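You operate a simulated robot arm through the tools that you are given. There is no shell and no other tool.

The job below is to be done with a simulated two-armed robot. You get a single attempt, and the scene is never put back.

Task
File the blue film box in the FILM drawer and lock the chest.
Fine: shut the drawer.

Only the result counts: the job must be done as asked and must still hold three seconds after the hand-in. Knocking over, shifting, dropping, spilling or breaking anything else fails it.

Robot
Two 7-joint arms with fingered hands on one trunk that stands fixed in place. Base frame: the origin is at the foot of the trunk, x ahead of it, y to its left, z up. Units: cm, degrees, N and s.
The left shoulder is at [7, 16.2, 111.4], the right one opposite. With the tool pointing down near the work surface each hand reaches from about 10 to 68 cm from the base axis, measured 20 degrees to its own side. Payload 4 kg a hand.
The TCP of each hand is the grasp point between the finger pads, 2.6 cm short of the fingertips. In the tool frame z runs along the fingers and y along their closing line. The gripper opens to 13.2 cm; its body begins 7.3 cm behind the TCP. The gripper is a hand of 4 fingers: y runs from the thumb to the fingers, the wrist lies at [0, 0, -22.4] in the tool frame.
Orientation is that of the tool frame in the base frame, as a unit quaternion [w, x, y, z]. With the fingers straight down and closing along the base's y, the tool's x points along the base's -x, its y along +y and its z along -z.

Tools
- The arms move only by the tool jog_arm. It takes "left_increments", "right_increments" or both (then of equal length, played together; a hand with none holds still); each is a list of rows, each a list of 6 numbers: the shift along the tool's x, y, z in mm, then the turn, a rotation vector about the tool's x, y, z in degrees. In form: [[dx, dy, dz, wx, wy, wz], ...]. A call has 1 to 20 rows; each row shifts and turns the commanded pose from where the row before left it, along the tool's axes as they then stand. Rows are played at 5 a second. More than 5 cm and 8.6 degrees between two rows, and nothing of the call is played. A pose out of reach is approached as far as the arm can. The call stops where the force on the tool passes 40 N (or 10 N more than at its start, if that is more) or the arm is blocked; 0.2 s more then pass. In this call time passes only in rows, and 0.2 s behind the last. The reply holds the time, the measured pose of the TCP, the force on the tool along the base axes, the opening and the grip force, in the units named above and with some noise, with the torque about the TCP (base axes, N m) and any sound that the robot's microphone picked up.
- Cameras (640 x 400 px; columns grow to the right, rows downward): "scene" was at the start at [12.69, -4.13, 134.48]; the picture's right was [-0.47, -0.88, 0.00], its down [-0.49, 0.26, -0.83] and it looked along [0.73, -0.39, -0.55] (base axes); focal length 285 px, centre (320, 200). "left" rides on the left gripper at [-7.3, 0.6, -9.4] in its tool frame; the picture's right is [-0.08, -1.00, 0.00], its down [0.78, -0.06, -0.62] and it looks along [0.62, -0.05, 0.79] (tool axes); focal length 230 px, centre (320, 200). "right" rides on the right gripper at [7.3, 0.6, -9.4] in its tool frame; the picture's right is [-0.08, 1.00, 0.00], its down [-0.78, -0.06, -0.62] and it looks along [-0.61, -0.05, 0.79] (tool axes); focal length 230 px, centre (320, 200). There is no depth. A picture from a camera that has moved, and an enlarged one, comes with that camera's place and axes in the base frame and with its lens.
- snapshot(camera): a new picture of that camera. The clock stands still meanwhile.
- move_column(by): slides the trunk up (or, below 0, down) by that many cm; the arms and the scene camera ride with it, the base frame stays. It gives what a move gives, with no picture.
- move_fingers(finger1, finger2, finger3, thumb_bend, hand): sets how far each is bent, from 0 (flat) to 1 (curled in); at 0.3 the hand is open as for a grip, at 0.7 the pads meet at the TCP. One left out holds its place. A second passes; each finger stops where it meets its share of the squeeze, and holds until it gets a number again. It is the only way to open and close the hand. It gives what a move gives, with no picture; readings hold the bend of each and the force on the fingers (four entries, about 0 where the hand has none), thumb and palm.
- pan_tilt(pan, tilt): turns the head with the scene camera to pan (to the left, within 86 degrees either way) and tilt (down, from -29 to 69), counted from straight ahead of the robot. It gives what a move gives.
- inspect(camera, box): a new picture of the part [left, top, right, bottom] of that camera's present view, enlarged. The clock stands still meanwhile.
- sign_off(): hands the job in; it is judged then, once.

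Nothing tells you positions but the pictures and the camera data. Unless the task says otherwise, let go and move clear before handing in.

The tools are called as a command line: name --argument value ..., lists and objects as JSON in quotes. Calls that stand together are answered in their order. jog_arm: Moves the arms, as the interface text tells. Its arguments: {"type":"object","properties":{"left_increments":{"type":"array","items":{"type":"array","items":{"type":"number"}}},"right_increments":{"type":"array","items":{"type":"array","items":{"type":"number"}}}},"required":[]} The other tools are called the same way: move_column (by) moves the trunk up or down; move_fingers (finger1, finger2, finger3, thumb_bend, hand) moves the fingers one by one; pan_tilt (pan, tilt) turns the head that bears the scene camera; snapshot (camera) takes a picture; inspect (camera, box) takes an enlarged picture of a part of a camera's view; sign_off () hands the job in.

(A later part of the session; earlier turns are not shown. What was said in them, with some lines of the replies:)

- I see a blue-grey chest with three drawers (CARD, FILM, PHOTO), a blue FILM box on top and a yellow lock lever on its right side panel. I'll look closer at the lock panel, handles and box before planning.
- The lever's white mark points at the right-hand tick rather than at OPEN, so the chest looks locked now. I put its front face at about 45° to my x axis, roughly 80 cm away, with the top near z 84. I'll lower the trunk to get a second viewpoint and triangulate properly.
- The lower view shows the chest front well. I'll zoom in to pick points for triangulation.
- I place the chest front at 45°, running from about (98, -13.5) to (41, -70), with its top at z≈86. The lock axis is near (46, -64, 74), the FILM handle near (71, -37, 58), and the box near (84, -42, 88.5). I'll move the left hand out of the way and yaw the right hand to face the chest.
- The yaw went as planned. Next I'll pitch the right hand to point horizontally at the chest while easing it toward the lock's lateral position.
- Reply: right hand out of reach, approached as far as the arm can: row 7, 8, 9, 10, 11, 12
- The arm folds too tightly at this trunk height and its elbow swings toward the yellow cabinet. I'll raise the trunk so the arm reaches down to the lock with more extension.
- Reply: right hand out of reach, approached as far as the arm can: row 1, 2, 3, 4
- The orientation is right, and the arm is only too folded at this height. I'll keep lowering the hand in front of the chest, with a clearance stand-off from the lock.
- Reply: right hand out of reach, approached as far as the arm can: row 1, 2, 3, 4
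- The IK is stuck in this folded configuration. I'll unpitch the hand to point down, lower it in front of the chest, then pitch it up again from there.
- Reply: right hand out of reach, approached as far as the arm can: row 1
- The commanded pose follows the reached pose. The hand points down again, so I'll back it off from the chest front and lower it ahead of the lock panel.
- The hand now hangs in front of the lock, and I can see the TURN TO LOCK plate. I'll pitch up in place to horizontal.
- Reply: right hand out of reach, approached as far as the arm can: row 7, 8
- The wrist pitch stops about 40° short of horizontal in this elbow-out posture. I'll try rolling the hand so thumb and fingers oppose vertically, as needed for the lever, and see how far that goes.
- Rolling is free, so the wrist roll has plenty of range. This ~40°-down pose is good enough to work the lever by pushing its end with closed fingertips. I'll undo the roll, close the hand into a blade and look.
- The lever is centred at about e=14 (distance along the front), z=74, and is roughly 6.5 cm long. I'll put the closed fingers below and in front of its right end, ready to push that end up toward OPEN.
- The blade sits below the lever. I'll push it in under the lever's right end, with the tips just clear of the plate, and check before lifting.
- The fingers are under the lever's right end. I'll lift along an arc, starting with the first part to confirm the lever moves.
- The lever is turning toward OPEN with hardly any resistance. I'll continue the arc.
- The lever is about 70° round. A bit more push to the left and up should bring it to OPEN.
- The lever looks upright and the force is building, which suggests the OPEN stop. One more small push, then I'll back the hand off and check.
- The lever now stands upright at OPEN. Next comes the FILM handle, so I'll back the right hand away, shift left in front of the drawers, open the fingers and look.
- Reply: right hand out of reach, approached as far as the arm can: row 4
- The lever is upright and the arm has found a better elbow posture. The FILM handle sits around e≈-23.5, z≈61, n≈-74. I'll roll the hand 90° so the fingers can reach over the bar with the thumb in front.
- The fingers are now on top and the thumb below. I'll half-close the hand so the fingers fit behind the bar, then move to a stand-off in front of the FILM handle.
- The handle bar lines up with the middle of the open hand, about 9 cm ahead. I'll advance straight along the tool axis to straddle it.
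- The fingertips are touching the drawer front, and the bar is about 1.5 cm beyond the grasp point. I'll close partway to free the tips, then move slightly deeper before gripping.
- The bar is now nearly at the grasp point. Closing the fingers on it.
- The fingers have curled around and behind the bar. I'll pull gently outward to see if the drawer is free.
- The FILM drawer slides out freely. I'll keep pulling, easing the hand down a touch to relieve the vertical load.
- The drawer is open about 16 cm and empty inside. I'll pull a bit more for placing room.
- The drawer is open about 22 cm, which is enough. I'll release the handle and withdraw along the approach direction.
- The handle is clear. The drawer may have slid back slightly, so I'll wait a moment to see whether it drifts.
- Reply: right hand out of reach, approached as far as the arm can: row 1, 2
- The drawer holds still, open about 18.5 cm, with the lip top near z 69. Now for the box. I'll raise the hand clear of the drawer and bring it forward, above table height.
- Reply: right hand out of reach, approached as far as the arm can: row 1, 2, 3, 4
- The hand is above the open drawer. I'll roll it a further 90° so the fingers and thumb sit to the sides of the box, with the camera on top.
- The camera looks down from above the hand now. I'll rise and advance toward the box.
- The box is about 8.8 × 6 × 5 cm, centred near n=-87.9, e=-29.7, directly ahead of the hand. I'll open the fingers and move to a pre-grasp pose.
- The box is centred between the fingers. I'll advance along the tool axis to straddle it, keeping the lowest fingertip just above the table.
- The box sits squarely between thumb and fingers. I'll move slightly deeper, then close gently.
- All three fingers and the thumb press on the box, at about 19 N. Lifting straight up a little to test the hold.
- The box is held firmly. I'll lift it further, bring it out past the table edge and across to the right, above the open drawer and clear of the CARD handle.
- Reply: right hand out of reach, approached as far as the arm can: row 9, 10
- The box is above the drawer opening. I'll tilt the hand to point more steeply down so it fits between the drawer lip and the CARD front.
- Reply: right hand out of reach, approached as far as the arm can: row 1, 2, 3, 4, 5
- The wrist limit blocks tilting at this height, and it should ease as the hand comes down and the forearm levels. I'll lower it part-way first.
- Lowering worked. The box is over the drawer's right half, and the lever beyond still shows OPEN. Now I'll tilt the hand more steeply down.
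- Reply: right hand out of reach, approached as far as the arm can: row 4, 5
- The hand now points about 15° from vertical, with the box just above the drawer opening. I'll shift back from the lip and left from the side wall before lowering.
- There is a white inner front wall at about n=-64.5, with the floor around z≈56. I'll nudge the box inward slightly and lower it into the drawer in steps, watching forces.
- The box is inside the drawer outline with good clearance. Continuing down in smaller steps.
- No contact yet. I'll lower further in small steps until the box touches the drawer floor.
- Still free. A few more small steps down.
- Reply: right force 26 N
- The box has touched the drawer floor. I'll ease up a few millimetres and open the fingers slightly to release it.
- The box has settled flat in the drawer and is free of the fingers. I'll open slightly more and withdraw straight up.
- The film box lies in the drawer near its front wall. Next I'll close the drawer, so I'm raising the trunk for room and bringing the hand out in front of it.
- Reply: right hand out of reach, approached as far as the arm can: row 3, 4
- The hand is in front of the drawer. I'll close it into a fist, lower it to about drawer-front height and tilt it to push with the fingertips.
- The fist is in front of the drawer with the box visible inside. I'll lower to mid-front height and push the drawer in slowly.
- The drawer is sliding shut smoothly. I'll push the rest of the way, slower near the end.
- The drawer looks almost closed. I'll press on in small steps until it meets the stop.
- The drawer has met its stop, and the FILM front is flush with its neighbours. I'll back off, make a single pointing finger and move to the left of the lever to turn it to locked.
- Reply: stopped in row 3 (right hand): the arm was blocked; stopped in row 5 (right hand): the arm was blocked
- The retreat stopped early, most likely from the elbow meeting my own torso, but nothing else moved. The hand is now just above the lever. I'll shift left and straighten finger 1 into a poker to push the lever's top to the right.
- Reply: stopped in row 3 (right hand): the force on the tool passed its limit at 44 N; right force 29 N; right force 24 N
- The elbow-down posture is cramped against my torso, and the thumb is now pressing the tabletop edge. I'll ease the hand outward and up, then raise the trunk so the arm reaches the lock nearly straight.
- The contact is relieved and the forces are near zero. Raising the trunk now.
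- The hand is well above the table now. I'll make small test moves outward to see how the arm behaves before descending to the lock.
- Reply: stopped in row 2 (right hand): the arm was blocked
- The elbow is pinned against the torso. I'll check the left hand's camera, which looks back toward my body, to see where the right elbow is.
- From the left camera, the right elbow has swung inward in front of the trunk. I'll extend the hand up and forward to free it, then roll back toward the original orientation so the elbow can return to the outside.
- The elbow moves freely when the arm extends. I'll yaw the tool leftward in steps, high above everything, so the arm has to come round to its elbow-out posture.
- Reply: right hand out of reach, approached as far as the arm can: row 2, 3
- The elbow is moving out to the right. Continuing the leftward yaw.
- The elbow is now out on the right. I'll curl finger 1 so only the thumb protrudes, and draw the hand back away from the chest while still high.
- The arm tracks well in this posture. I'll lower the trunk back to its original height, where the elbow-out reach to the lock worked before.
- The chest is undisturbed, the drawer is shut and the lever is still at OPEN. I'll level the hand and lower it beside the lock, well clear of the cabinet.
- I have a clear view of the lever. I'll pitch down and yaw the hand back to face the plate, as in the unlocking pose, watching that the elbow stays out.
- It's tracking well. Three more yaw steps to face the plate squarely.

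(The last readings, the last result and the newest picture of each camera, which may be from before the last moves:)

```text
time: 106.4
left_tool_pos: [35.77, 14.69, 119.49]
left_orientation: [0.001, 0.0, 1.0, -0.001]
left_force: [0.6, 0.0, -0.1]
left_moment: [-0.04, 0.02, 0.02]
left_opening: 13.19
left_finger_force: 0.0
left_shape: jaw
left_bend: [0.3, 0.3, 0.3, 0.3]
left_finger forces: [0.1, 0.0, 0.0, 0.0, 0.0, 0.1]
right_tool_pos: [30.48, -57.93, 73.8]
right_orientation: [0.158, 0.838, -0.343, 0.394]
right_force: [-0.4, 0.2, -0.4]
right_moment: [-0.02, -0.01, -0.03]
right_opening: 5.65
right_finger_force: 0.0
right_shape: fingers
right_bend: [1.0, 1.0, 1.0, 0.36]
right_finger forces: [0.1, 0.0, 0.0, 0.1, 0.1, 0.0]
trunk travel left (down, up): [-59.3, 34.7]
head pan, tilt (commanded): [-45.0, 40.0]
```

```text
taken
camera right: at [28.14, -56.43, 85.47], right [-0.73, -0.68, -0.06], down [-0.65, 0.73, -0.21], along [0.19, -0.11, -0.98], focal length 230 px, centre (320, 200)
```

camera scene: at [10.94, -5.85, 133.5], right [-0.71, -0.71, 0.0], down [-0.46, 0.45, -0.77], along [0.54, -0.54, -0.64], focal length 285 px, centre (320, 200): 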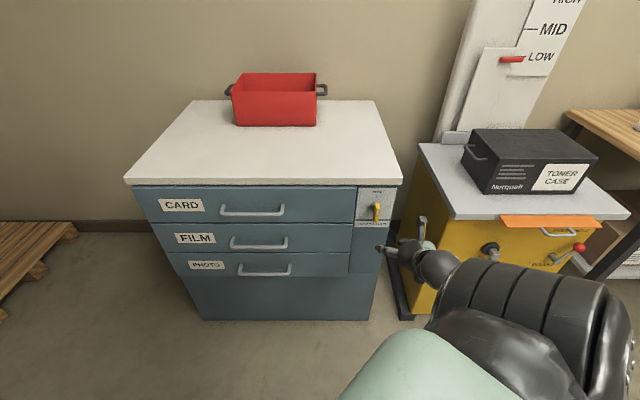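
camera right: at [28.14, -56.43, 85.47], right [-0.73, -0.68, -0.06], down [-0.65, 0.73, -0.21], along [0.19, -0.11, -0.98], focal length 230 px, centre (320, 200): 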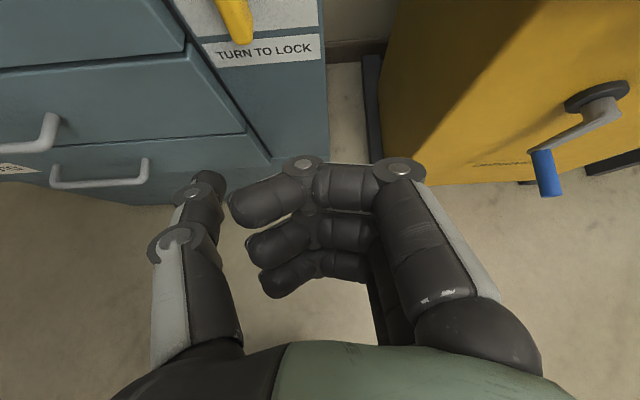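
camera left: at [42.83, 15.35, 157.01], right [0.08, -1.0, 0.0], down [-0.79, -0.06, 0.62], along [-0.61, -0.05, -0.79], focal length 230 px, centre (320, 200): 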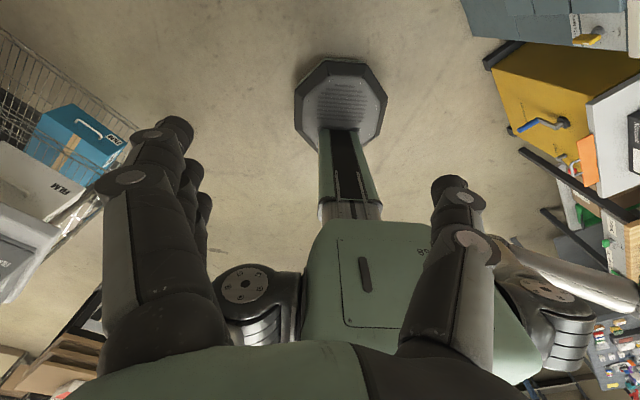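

The hand squarely faces the plate with the thumb sticking out as a poker and the elbow outside. I'll move toward the left side of the lever's upper half and check alignment.

jog_arm --right_increments '[[22.6, -5.5, 13.7, 0, 0, 0], [22.6, -5.5, 13.7, 0, 0, 0], [22.6, -5.5, 13.7, 0, 0, 0], [0, 0, 0, 0, 0, 0]]'

snapshot --camera "right"

inspect --camera "scene" --box '[330, 170, 450, 270]'

```text
time: 107.4
left_tool_pos: [35.64, 14.57, 119.73]
left_orientation: [0.0, 0.0, 1.0, -0.001]
left_force: [0.6, -0.2, -0.7]
left_moment: [0.0, 0.01, 0.01]
left_opening: 13.18
left_finger_force: 0.1
left_shape: jaw
left_bend: [0.3, 0.3, 0.3, 0.3]
left_finger forces: [0.0, 0.0, 0.0, 0.1, 0.0, 0.0]
right_tool_pos: [36.93, -62.05, 76.54]
right_orientation: [0.158, 0.838, -0.343, 0.394]
right_force: [-0.4, 0.2, 0.4]
right_moment: [0.04, -0.01, -0.03]
right_opening: 5.65
right_finger_force: 0.1
right_shape: fingers
right_bend: [1.0, 1.0, 1.0, 0.36]
right_finger forces: [0.0, 0.0, 0.1, 0.0, 0.0, 0.0]
trunk travel left (down, up): [-59.3, 34.7]
head pan, tilt (commanded): [-45.0, 40.0]
```

```text
taken
camera right: at [34.51, -60.72, 88.18], right [-0.73, -0.68, -0.06], down [-0.66, 0.73, -0.21], along [0.19, -0.11, -0.98], focal length 230 px, centre (320, 200)
```

right: 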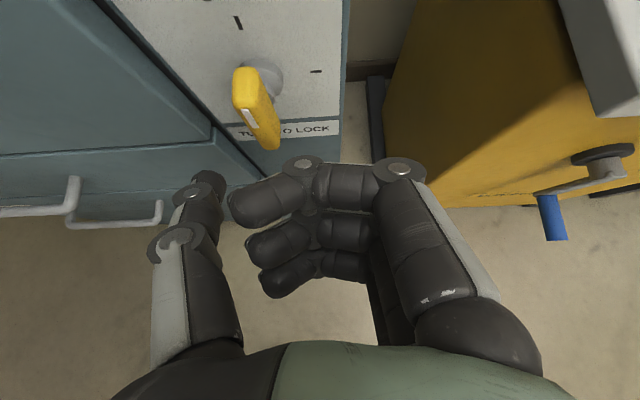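

```text
4.00 times, centred on (390, 220) of scene
camera zoom: at [10.8, -5.92, 133.51], right [-0.71, -0.71, 0.0], down [-0.45, 0.45, -0.77], along [0.54, -0.54, -0.64], focal length 1138 px, centre (40, 120)
```

zoom: 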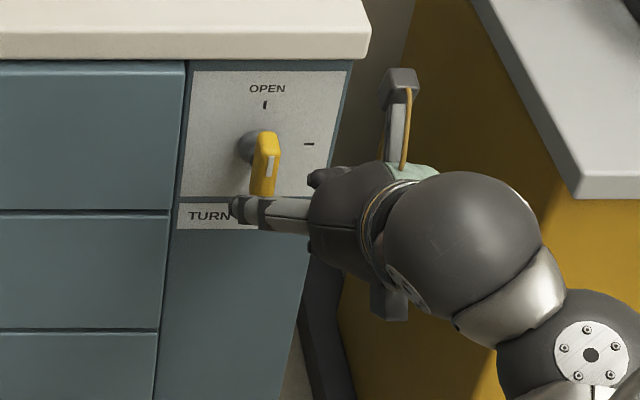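

The geometry checks out: the thumb tip is left of the lever at the height of its upper half. I'll move straight in to bring the thumb beside the lever.

jog_arm --right_increments '[[10.6, 0, 12.8, 0, 0, 0], [10.6, 0, 12.8, 0, 0, 0], [10.6, 0, 12.8, 0, 0, 0]]'

snapshot --camera "right"

inspect --camera "scene" --box '[330, 170, 450, 270]'

```text
time: 108.2
left_tool_pos: [35.85, 14.56, 119.65]
left_orientation: [0.0, -0.001, 1.0, -0.001]
left_force: [0.0, 1.1, 1.2]
left_moment: [-0.02, -0.03, -0.02]
left_opening: 13.2
left_finger_force: 0.1
left_shape: jaw
left_bend: [0.3, 0.3, 0.3, 0.3]
left_finger forces: [0.1, 0.0, 0.1, 0.1, 0.0, 0.0]
right_tool_pos: [40.54, -65.63, 76.5]
right_orientation: [0.158, 0.838, -0.343, 0.394]
right_force: [-0.9, -0.7, 0.6]
right_moment: [-0.04, 0.01, -0.01]
right_opening: 5.66
right_finger_force: 0.1
right_shape: fingers
right_bend: [1.0, 1.0, 1.0, 0.36]
right_finger forces: [0.1, 0.0, 0.0, 0.1, 0.0, 0.0]
trunk travel left (down, up): [-59.3, 34.7]
head pan, tilt (commanded): [-45.0, 40.0]
```

```text
taken
camera right: at [38.18, -64.27, 88.12], right [-0.73, -0.68, -0.06], down [-0.66, 0.73, -0.21], along [0.19, -0.11, -0.98], focal length 230 px, centre (320, 200)
```

right: 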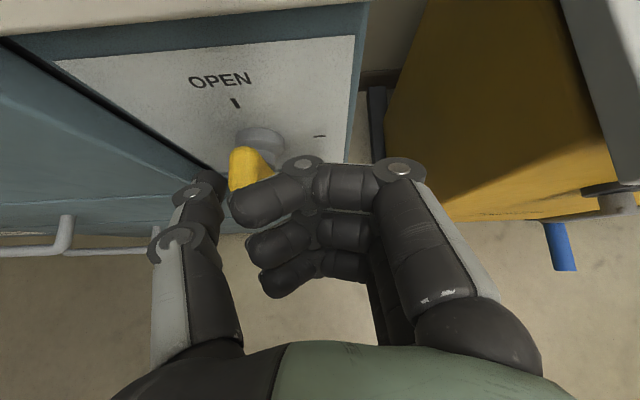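

```text
4.00 times, centred on (390, 220) of scene
camera zoom: at [10.93, -5.96, 133.49], right [-0.71, -0.71, 0.0], down [-0.46, 0.45, -0.77], along [0.54, -0.54, -0.64], focal length 1138 px, centre (40, 120)
```

zoom: 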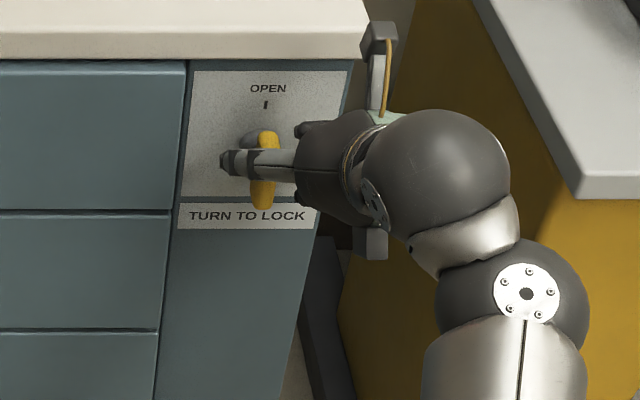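

The thumb is beside the lever's upper left with no contact force. I'll start sweeping it right along the arc, checking after the first part.

jog_arm --right_increments '[[-3.5, 9.3, -3.6, 0, 0, 0], [1.9, 6.3, -1.6, 0, 0, 0], [1.5, 6.9, -1.2, 0, 0, 0]]'

snapshot --camera "right"

inspect --camera "scene" --box '[330, 170, 450, 270]'

```text
time: 109.0
left_tool_pos: [35.76, 14.59, 119.69]
left_orientation: [0.0, 0.0, 1.0, -0.001]
left_force: [0.1, 0.4, -0.6]
left_moment: [0.0, -0.01, 0.05]
left_opening: 13.2
left_finger_force: 0.1
left_shape: jaw
left_bend: [0.3, 0.3, 0.3, 0.3]
left_finger forces: [0.0, 0.0, 0.1, 0.0, 0.1, 0.0]
right_tool_pos: [38.52, -66.97, 76.92]
right_orientation: [0.159, 0.838, -0.342, 0.394]
right_force: [2.1, 0.5, 1.2]
right_moment: [0.06, -0.08, -0.04]
right_opening: 5.77
right_finger_force: 0.4
right_shape: fingers
right_bend: [1.0, 1.0, 1.0, 0.35]
right_finger forces: [0.0, 0.0, 0.0, 0.0, 2.1, 0.1]
trunk travel left (down, up): [-59.3, 34.7]
head pan, tilt (commanded): [-45.0, 40.0]
```

```text
taken
camera right: at [36.22, -65.5, 88.46], right [-0.73, -0.68, -0.06], down [-0.66, 0.73, -0.21], along [0.19, -0.11, -0.98], focal length 230 px, centre (320, 200)
```

right: 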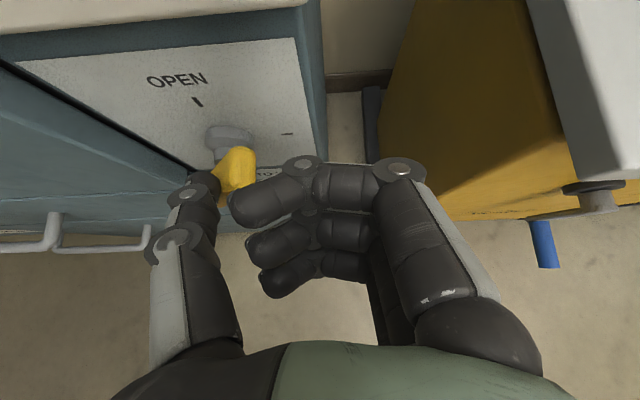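

```text
4.00 times, centred on (390, 220) of scene
camera zoom: at [10.9, -5.92, 133.5], right [-0.71, -0.71, 0.0], down [-0.45, 0.45, -0.77], along [0.54, -0.54, -0.64], focal length 1138 px, centre (40, 120)
```

zoom: 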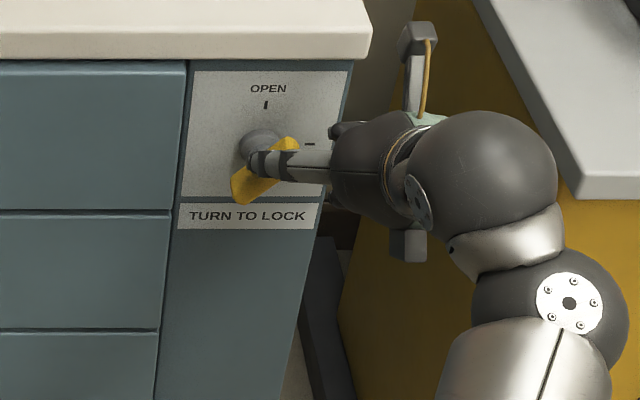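

The lever is turning clockwise toward locked and is about halfway. Continuing the arc right and down.

jog_arm --right_increments '[[0, 7.2, 0, 0, 0, 0], [-1.0, 7, 0.8, 0, 0, 0], [-2.3, 6.2, 1.9, 0, 0, 0], [-3.1, 5.1, 2.6, 0, 0, 0]]'

snapshot --camera "right"

inspect --camera "scene" --box '[330, 170, 450, 270]'

```text
time: 110.0
left_tool_pos: [35.57, 14.86, 119.67]
left_orientation: [0.001, 0.0, 1.0, -0.002]
left_force: [0.8, -0.1, -0.3]
left_moment: [0.0, 0.0, -0.01]
left_opening: 13.19
left_finger_force: 0.1
left_shape: jaw
left_bend: [0.3, 0.3, 0.3, 0.3]
left_finger forces: [0.0, 0.0, 0.0, 0.1, 0.0, 0.0]
right_tool_pos: [36.78, -68.49, 76.51]
right_orientation: [0.16, 0.835, -0.342, 0.4]
right_force: [8.0, -3.5, 24.7]
right_moment: [1.13, -1.79, -0.57]
right_opening: 6.05
right_finger_force: 12.7
right_shape: fingers
right_bend: [1.0, 1.0, 1.0, 0.33]
right_finger forces: [0.0, 0.0, 0.1, 0.0, 24.5, 0.0]
trunk travel left (down, up): [-59.3, 34.7]
head pan, tilt (commanded): [-45.0, 40.0]
```

```text
taken
camera right: at [34.5, -67.06, 88.2], right [-0.73, -0.68, -0.07], down [-0.65, 0.73, -0.22], along [0.2, -0.12, -0.97], focal length 230 px, centre (320, 200)
```

right: 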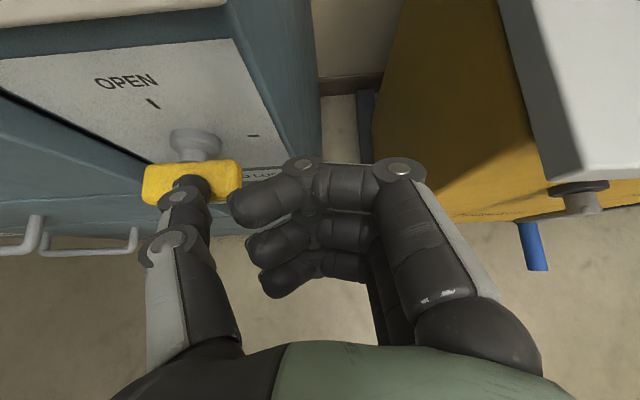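

```text
4.00 times, centred on (390, 220) of scene
camera zoom: at [10.73, -5.66, 133.57], right [-0.71, -0.71, 0.0], down [-0.45, 0.45, -0.77], along [0.54, -0.54, -0.64], focal length 1138 px, centre (40, 120)
```

zoom: 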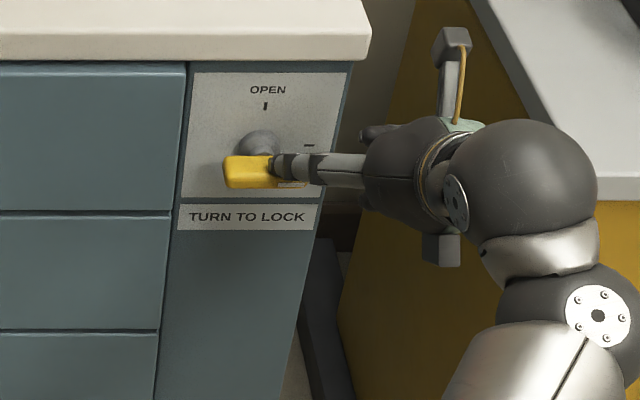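

The lever is horizontal with the white mark at the right tick, pushing back with 24 N, so it's at its locked stop. I'll lift the thumb off and back away to verify.

jog_arm --right_increments '[[7.7, 0, -6.4, 0, 0, 0], [7.7, 0, -6.4, 0, 0, 0], [-12.8, 0, -15.4, 0, 0, 0], [-12.8, 0, -15.4, 0, 0, 0], [-12.8, 0, -15.4, 0, 0, 0], [-12.8, 0, -15.4, 0, 0, 0]]'

snapshot --camera "right"

inspect --camera "scene" --box '[330, 170, 450, 270]'

snapshot --camera "scene"

```text
time: 111.4
left_tool_pos: [35.76, 14.64, 119.55]
left_orientation: [0.0, -0.001, 1.0, -0.001]
left_force: [-0.1, 0.4, 0.7]
left_moment: [-0.01, 0.0, 0.01]
left_opening: 13.19
left_finger_force: 0.0
left_shape: jaw
left_bend: [0.3, 0.3, 0.3, 0.3]
left_finger forces: [0.0, 0.0, 0.0, 0.0, 0.0, 0.0]
right_tool_pos: [31.07, -62.86, 78.09]
right_orientation: [0.159, 0.838, -0.341, 0.395]
right_force: [-0.4, -0.1, -0.3]
right_moment: [-0.01, -0.01, -0.03]
right_opening: 5.66
right_finger_force: 0.0
right_shape: fingers
right_bend: [1.0, 1.0, 1.0, 0.36]
right_finger forces: [0.0, 0.1, 0.0, 0.0, 0.0, 0.0]
trunk travel left (down, up): [-59.3, 34.7]
head pan, tilt (commanded): [-45.0, 40.0]
```

```text
taken
camera right: at [28.81, -61.43, 89.59], right [-0.73, -0.68, -0.06], down [-0.66, 0.73, -0.21], along [0.19, -0.11, -0.98], focal length 230 px, centre (320, 200)
```

right: 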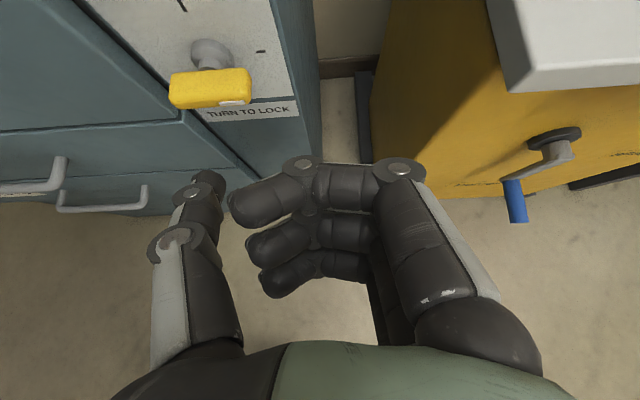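

```text
4.00 times, centred on (390, 220) of scene
camera zoom: at [10.89, -5.9, 133.49], right [-0.71, -0.71, 0.0], down [-0.45, 0.45, -0.77], along [0.54, -0.54, -0.64], focal length 1138 px, centre (40, 120)
```

zoom: 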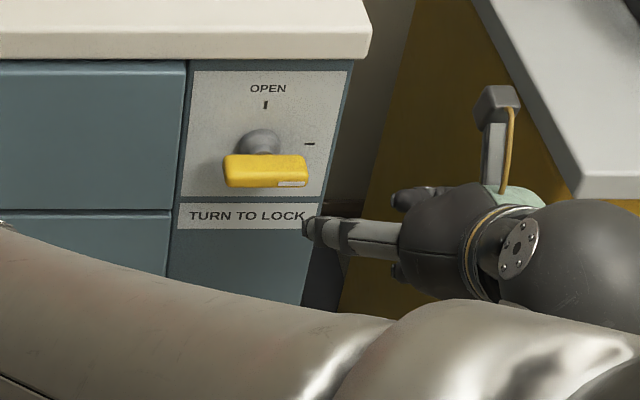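

```text
taken
camera scene: at [10.89, -5.9, 133.49], right [-0.71, -0.71, 0.0], down [-0.45, 0.45, -0.77], along [0.54, -0.54, -0.64], focal length 285 px, centre (320, 200)
```

scene: 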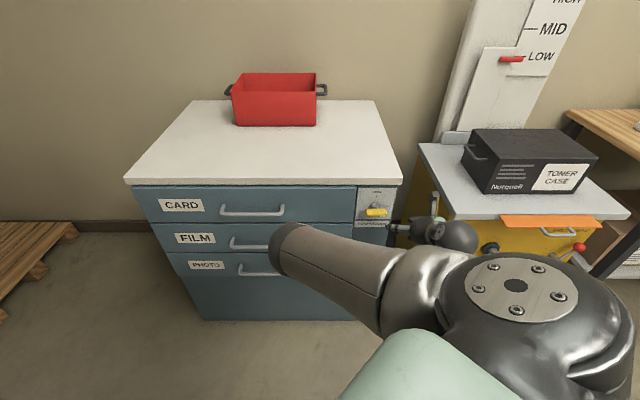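

The lever now looks exactly as at the start, horizontal at the lock tick. The arm has swung its elbow forward but it touches nothing. I'll check that the FILM drawer is flush.

inspect --camera "scene" --box '[120, 170, 280, 290]'

inspect --camera "right" --box '[0, 0, 320, 220]'

snapshot --camera "left"

```text
3.33 times, centred on (200, 230) of scene
camera zoom: at [10.89, -5.9, 133.49], right [-0.71, -0.71, 0.0], down [-0.45, 0.45, -0.77], along [0.54, -0.54, -0.64], focal length 949 px, centre (720, 100)
```

zoom: 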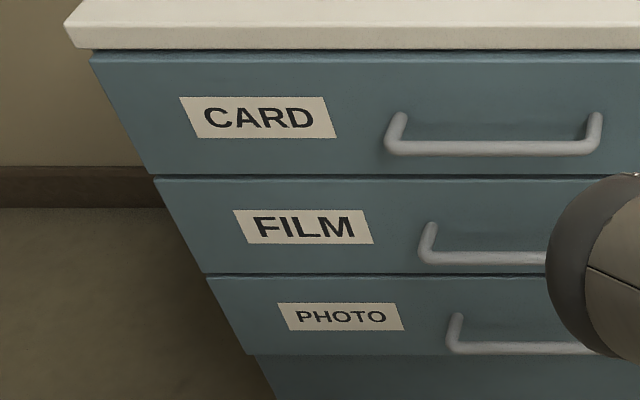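

```text
1.82 times, centred on (160, 110) of right
camera zoom: at [28.81, -61.43, 89.59], right [-0.73, -0.68, -0.06], down [-0.66, 0.73, -0.21], along [0.19, -0.11, -0.98], focal length 418 px, centre (611, 364)
```

zoom: 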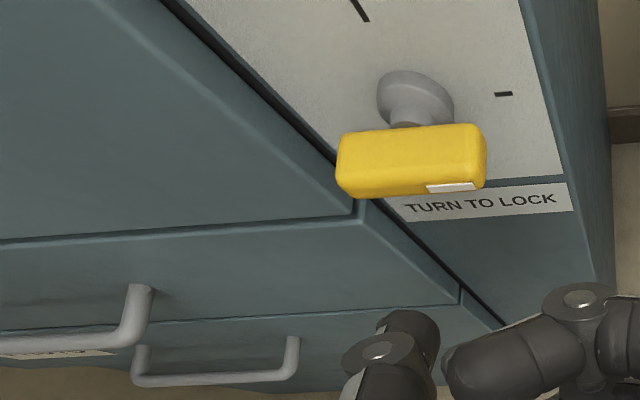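

```text
taken
camera left: at [43.09, 15.24, 128.92], right [0.08, -1.0, 0.0], down [-0.78, -0.06, 0.62], along [-0.61, -0.05, -0.79], focal length 230 px, centre (320, 200)
```

left: 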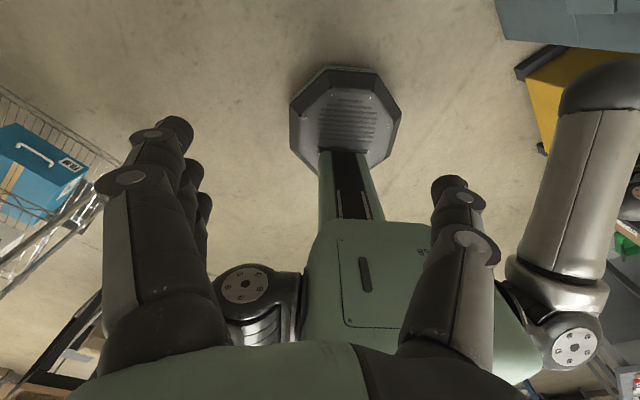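

The FILM drawer is flush with its neighbours and the box is inside. The lever sits at the lock mark, the hand is clear of the chest, and nothing else has been disturbed. Handing in.

sign_off

```text
The job is handed in.
```

The blue film box is in the FILM drawer. The drawer is shut and the chest is locked.

- **Unlocking:** the chest was locked at the start, so I turned the lever to OPEN before pulling the drawer out.
- **Filing:** the box lies flat near the front of the drawer, on the right-hand side.
- **Closing and locking:** I pushed the drawer in until it met its stop, and it sits flush with CARD and PHOTO. I then turned the lever back until it met its stop at the lock mark. I did not pull on the drawer afterwards to test the lock.

While I was moving to the lock, the right elbow jammed against my torso and the thumb pressed the edge of the tabletop, stopping at 44 N. The chest looked unmoved in the pictures afterwards, and I saw nothing else shifted.

The right hand ended about 8 cm clear of the lever, touching nothing.
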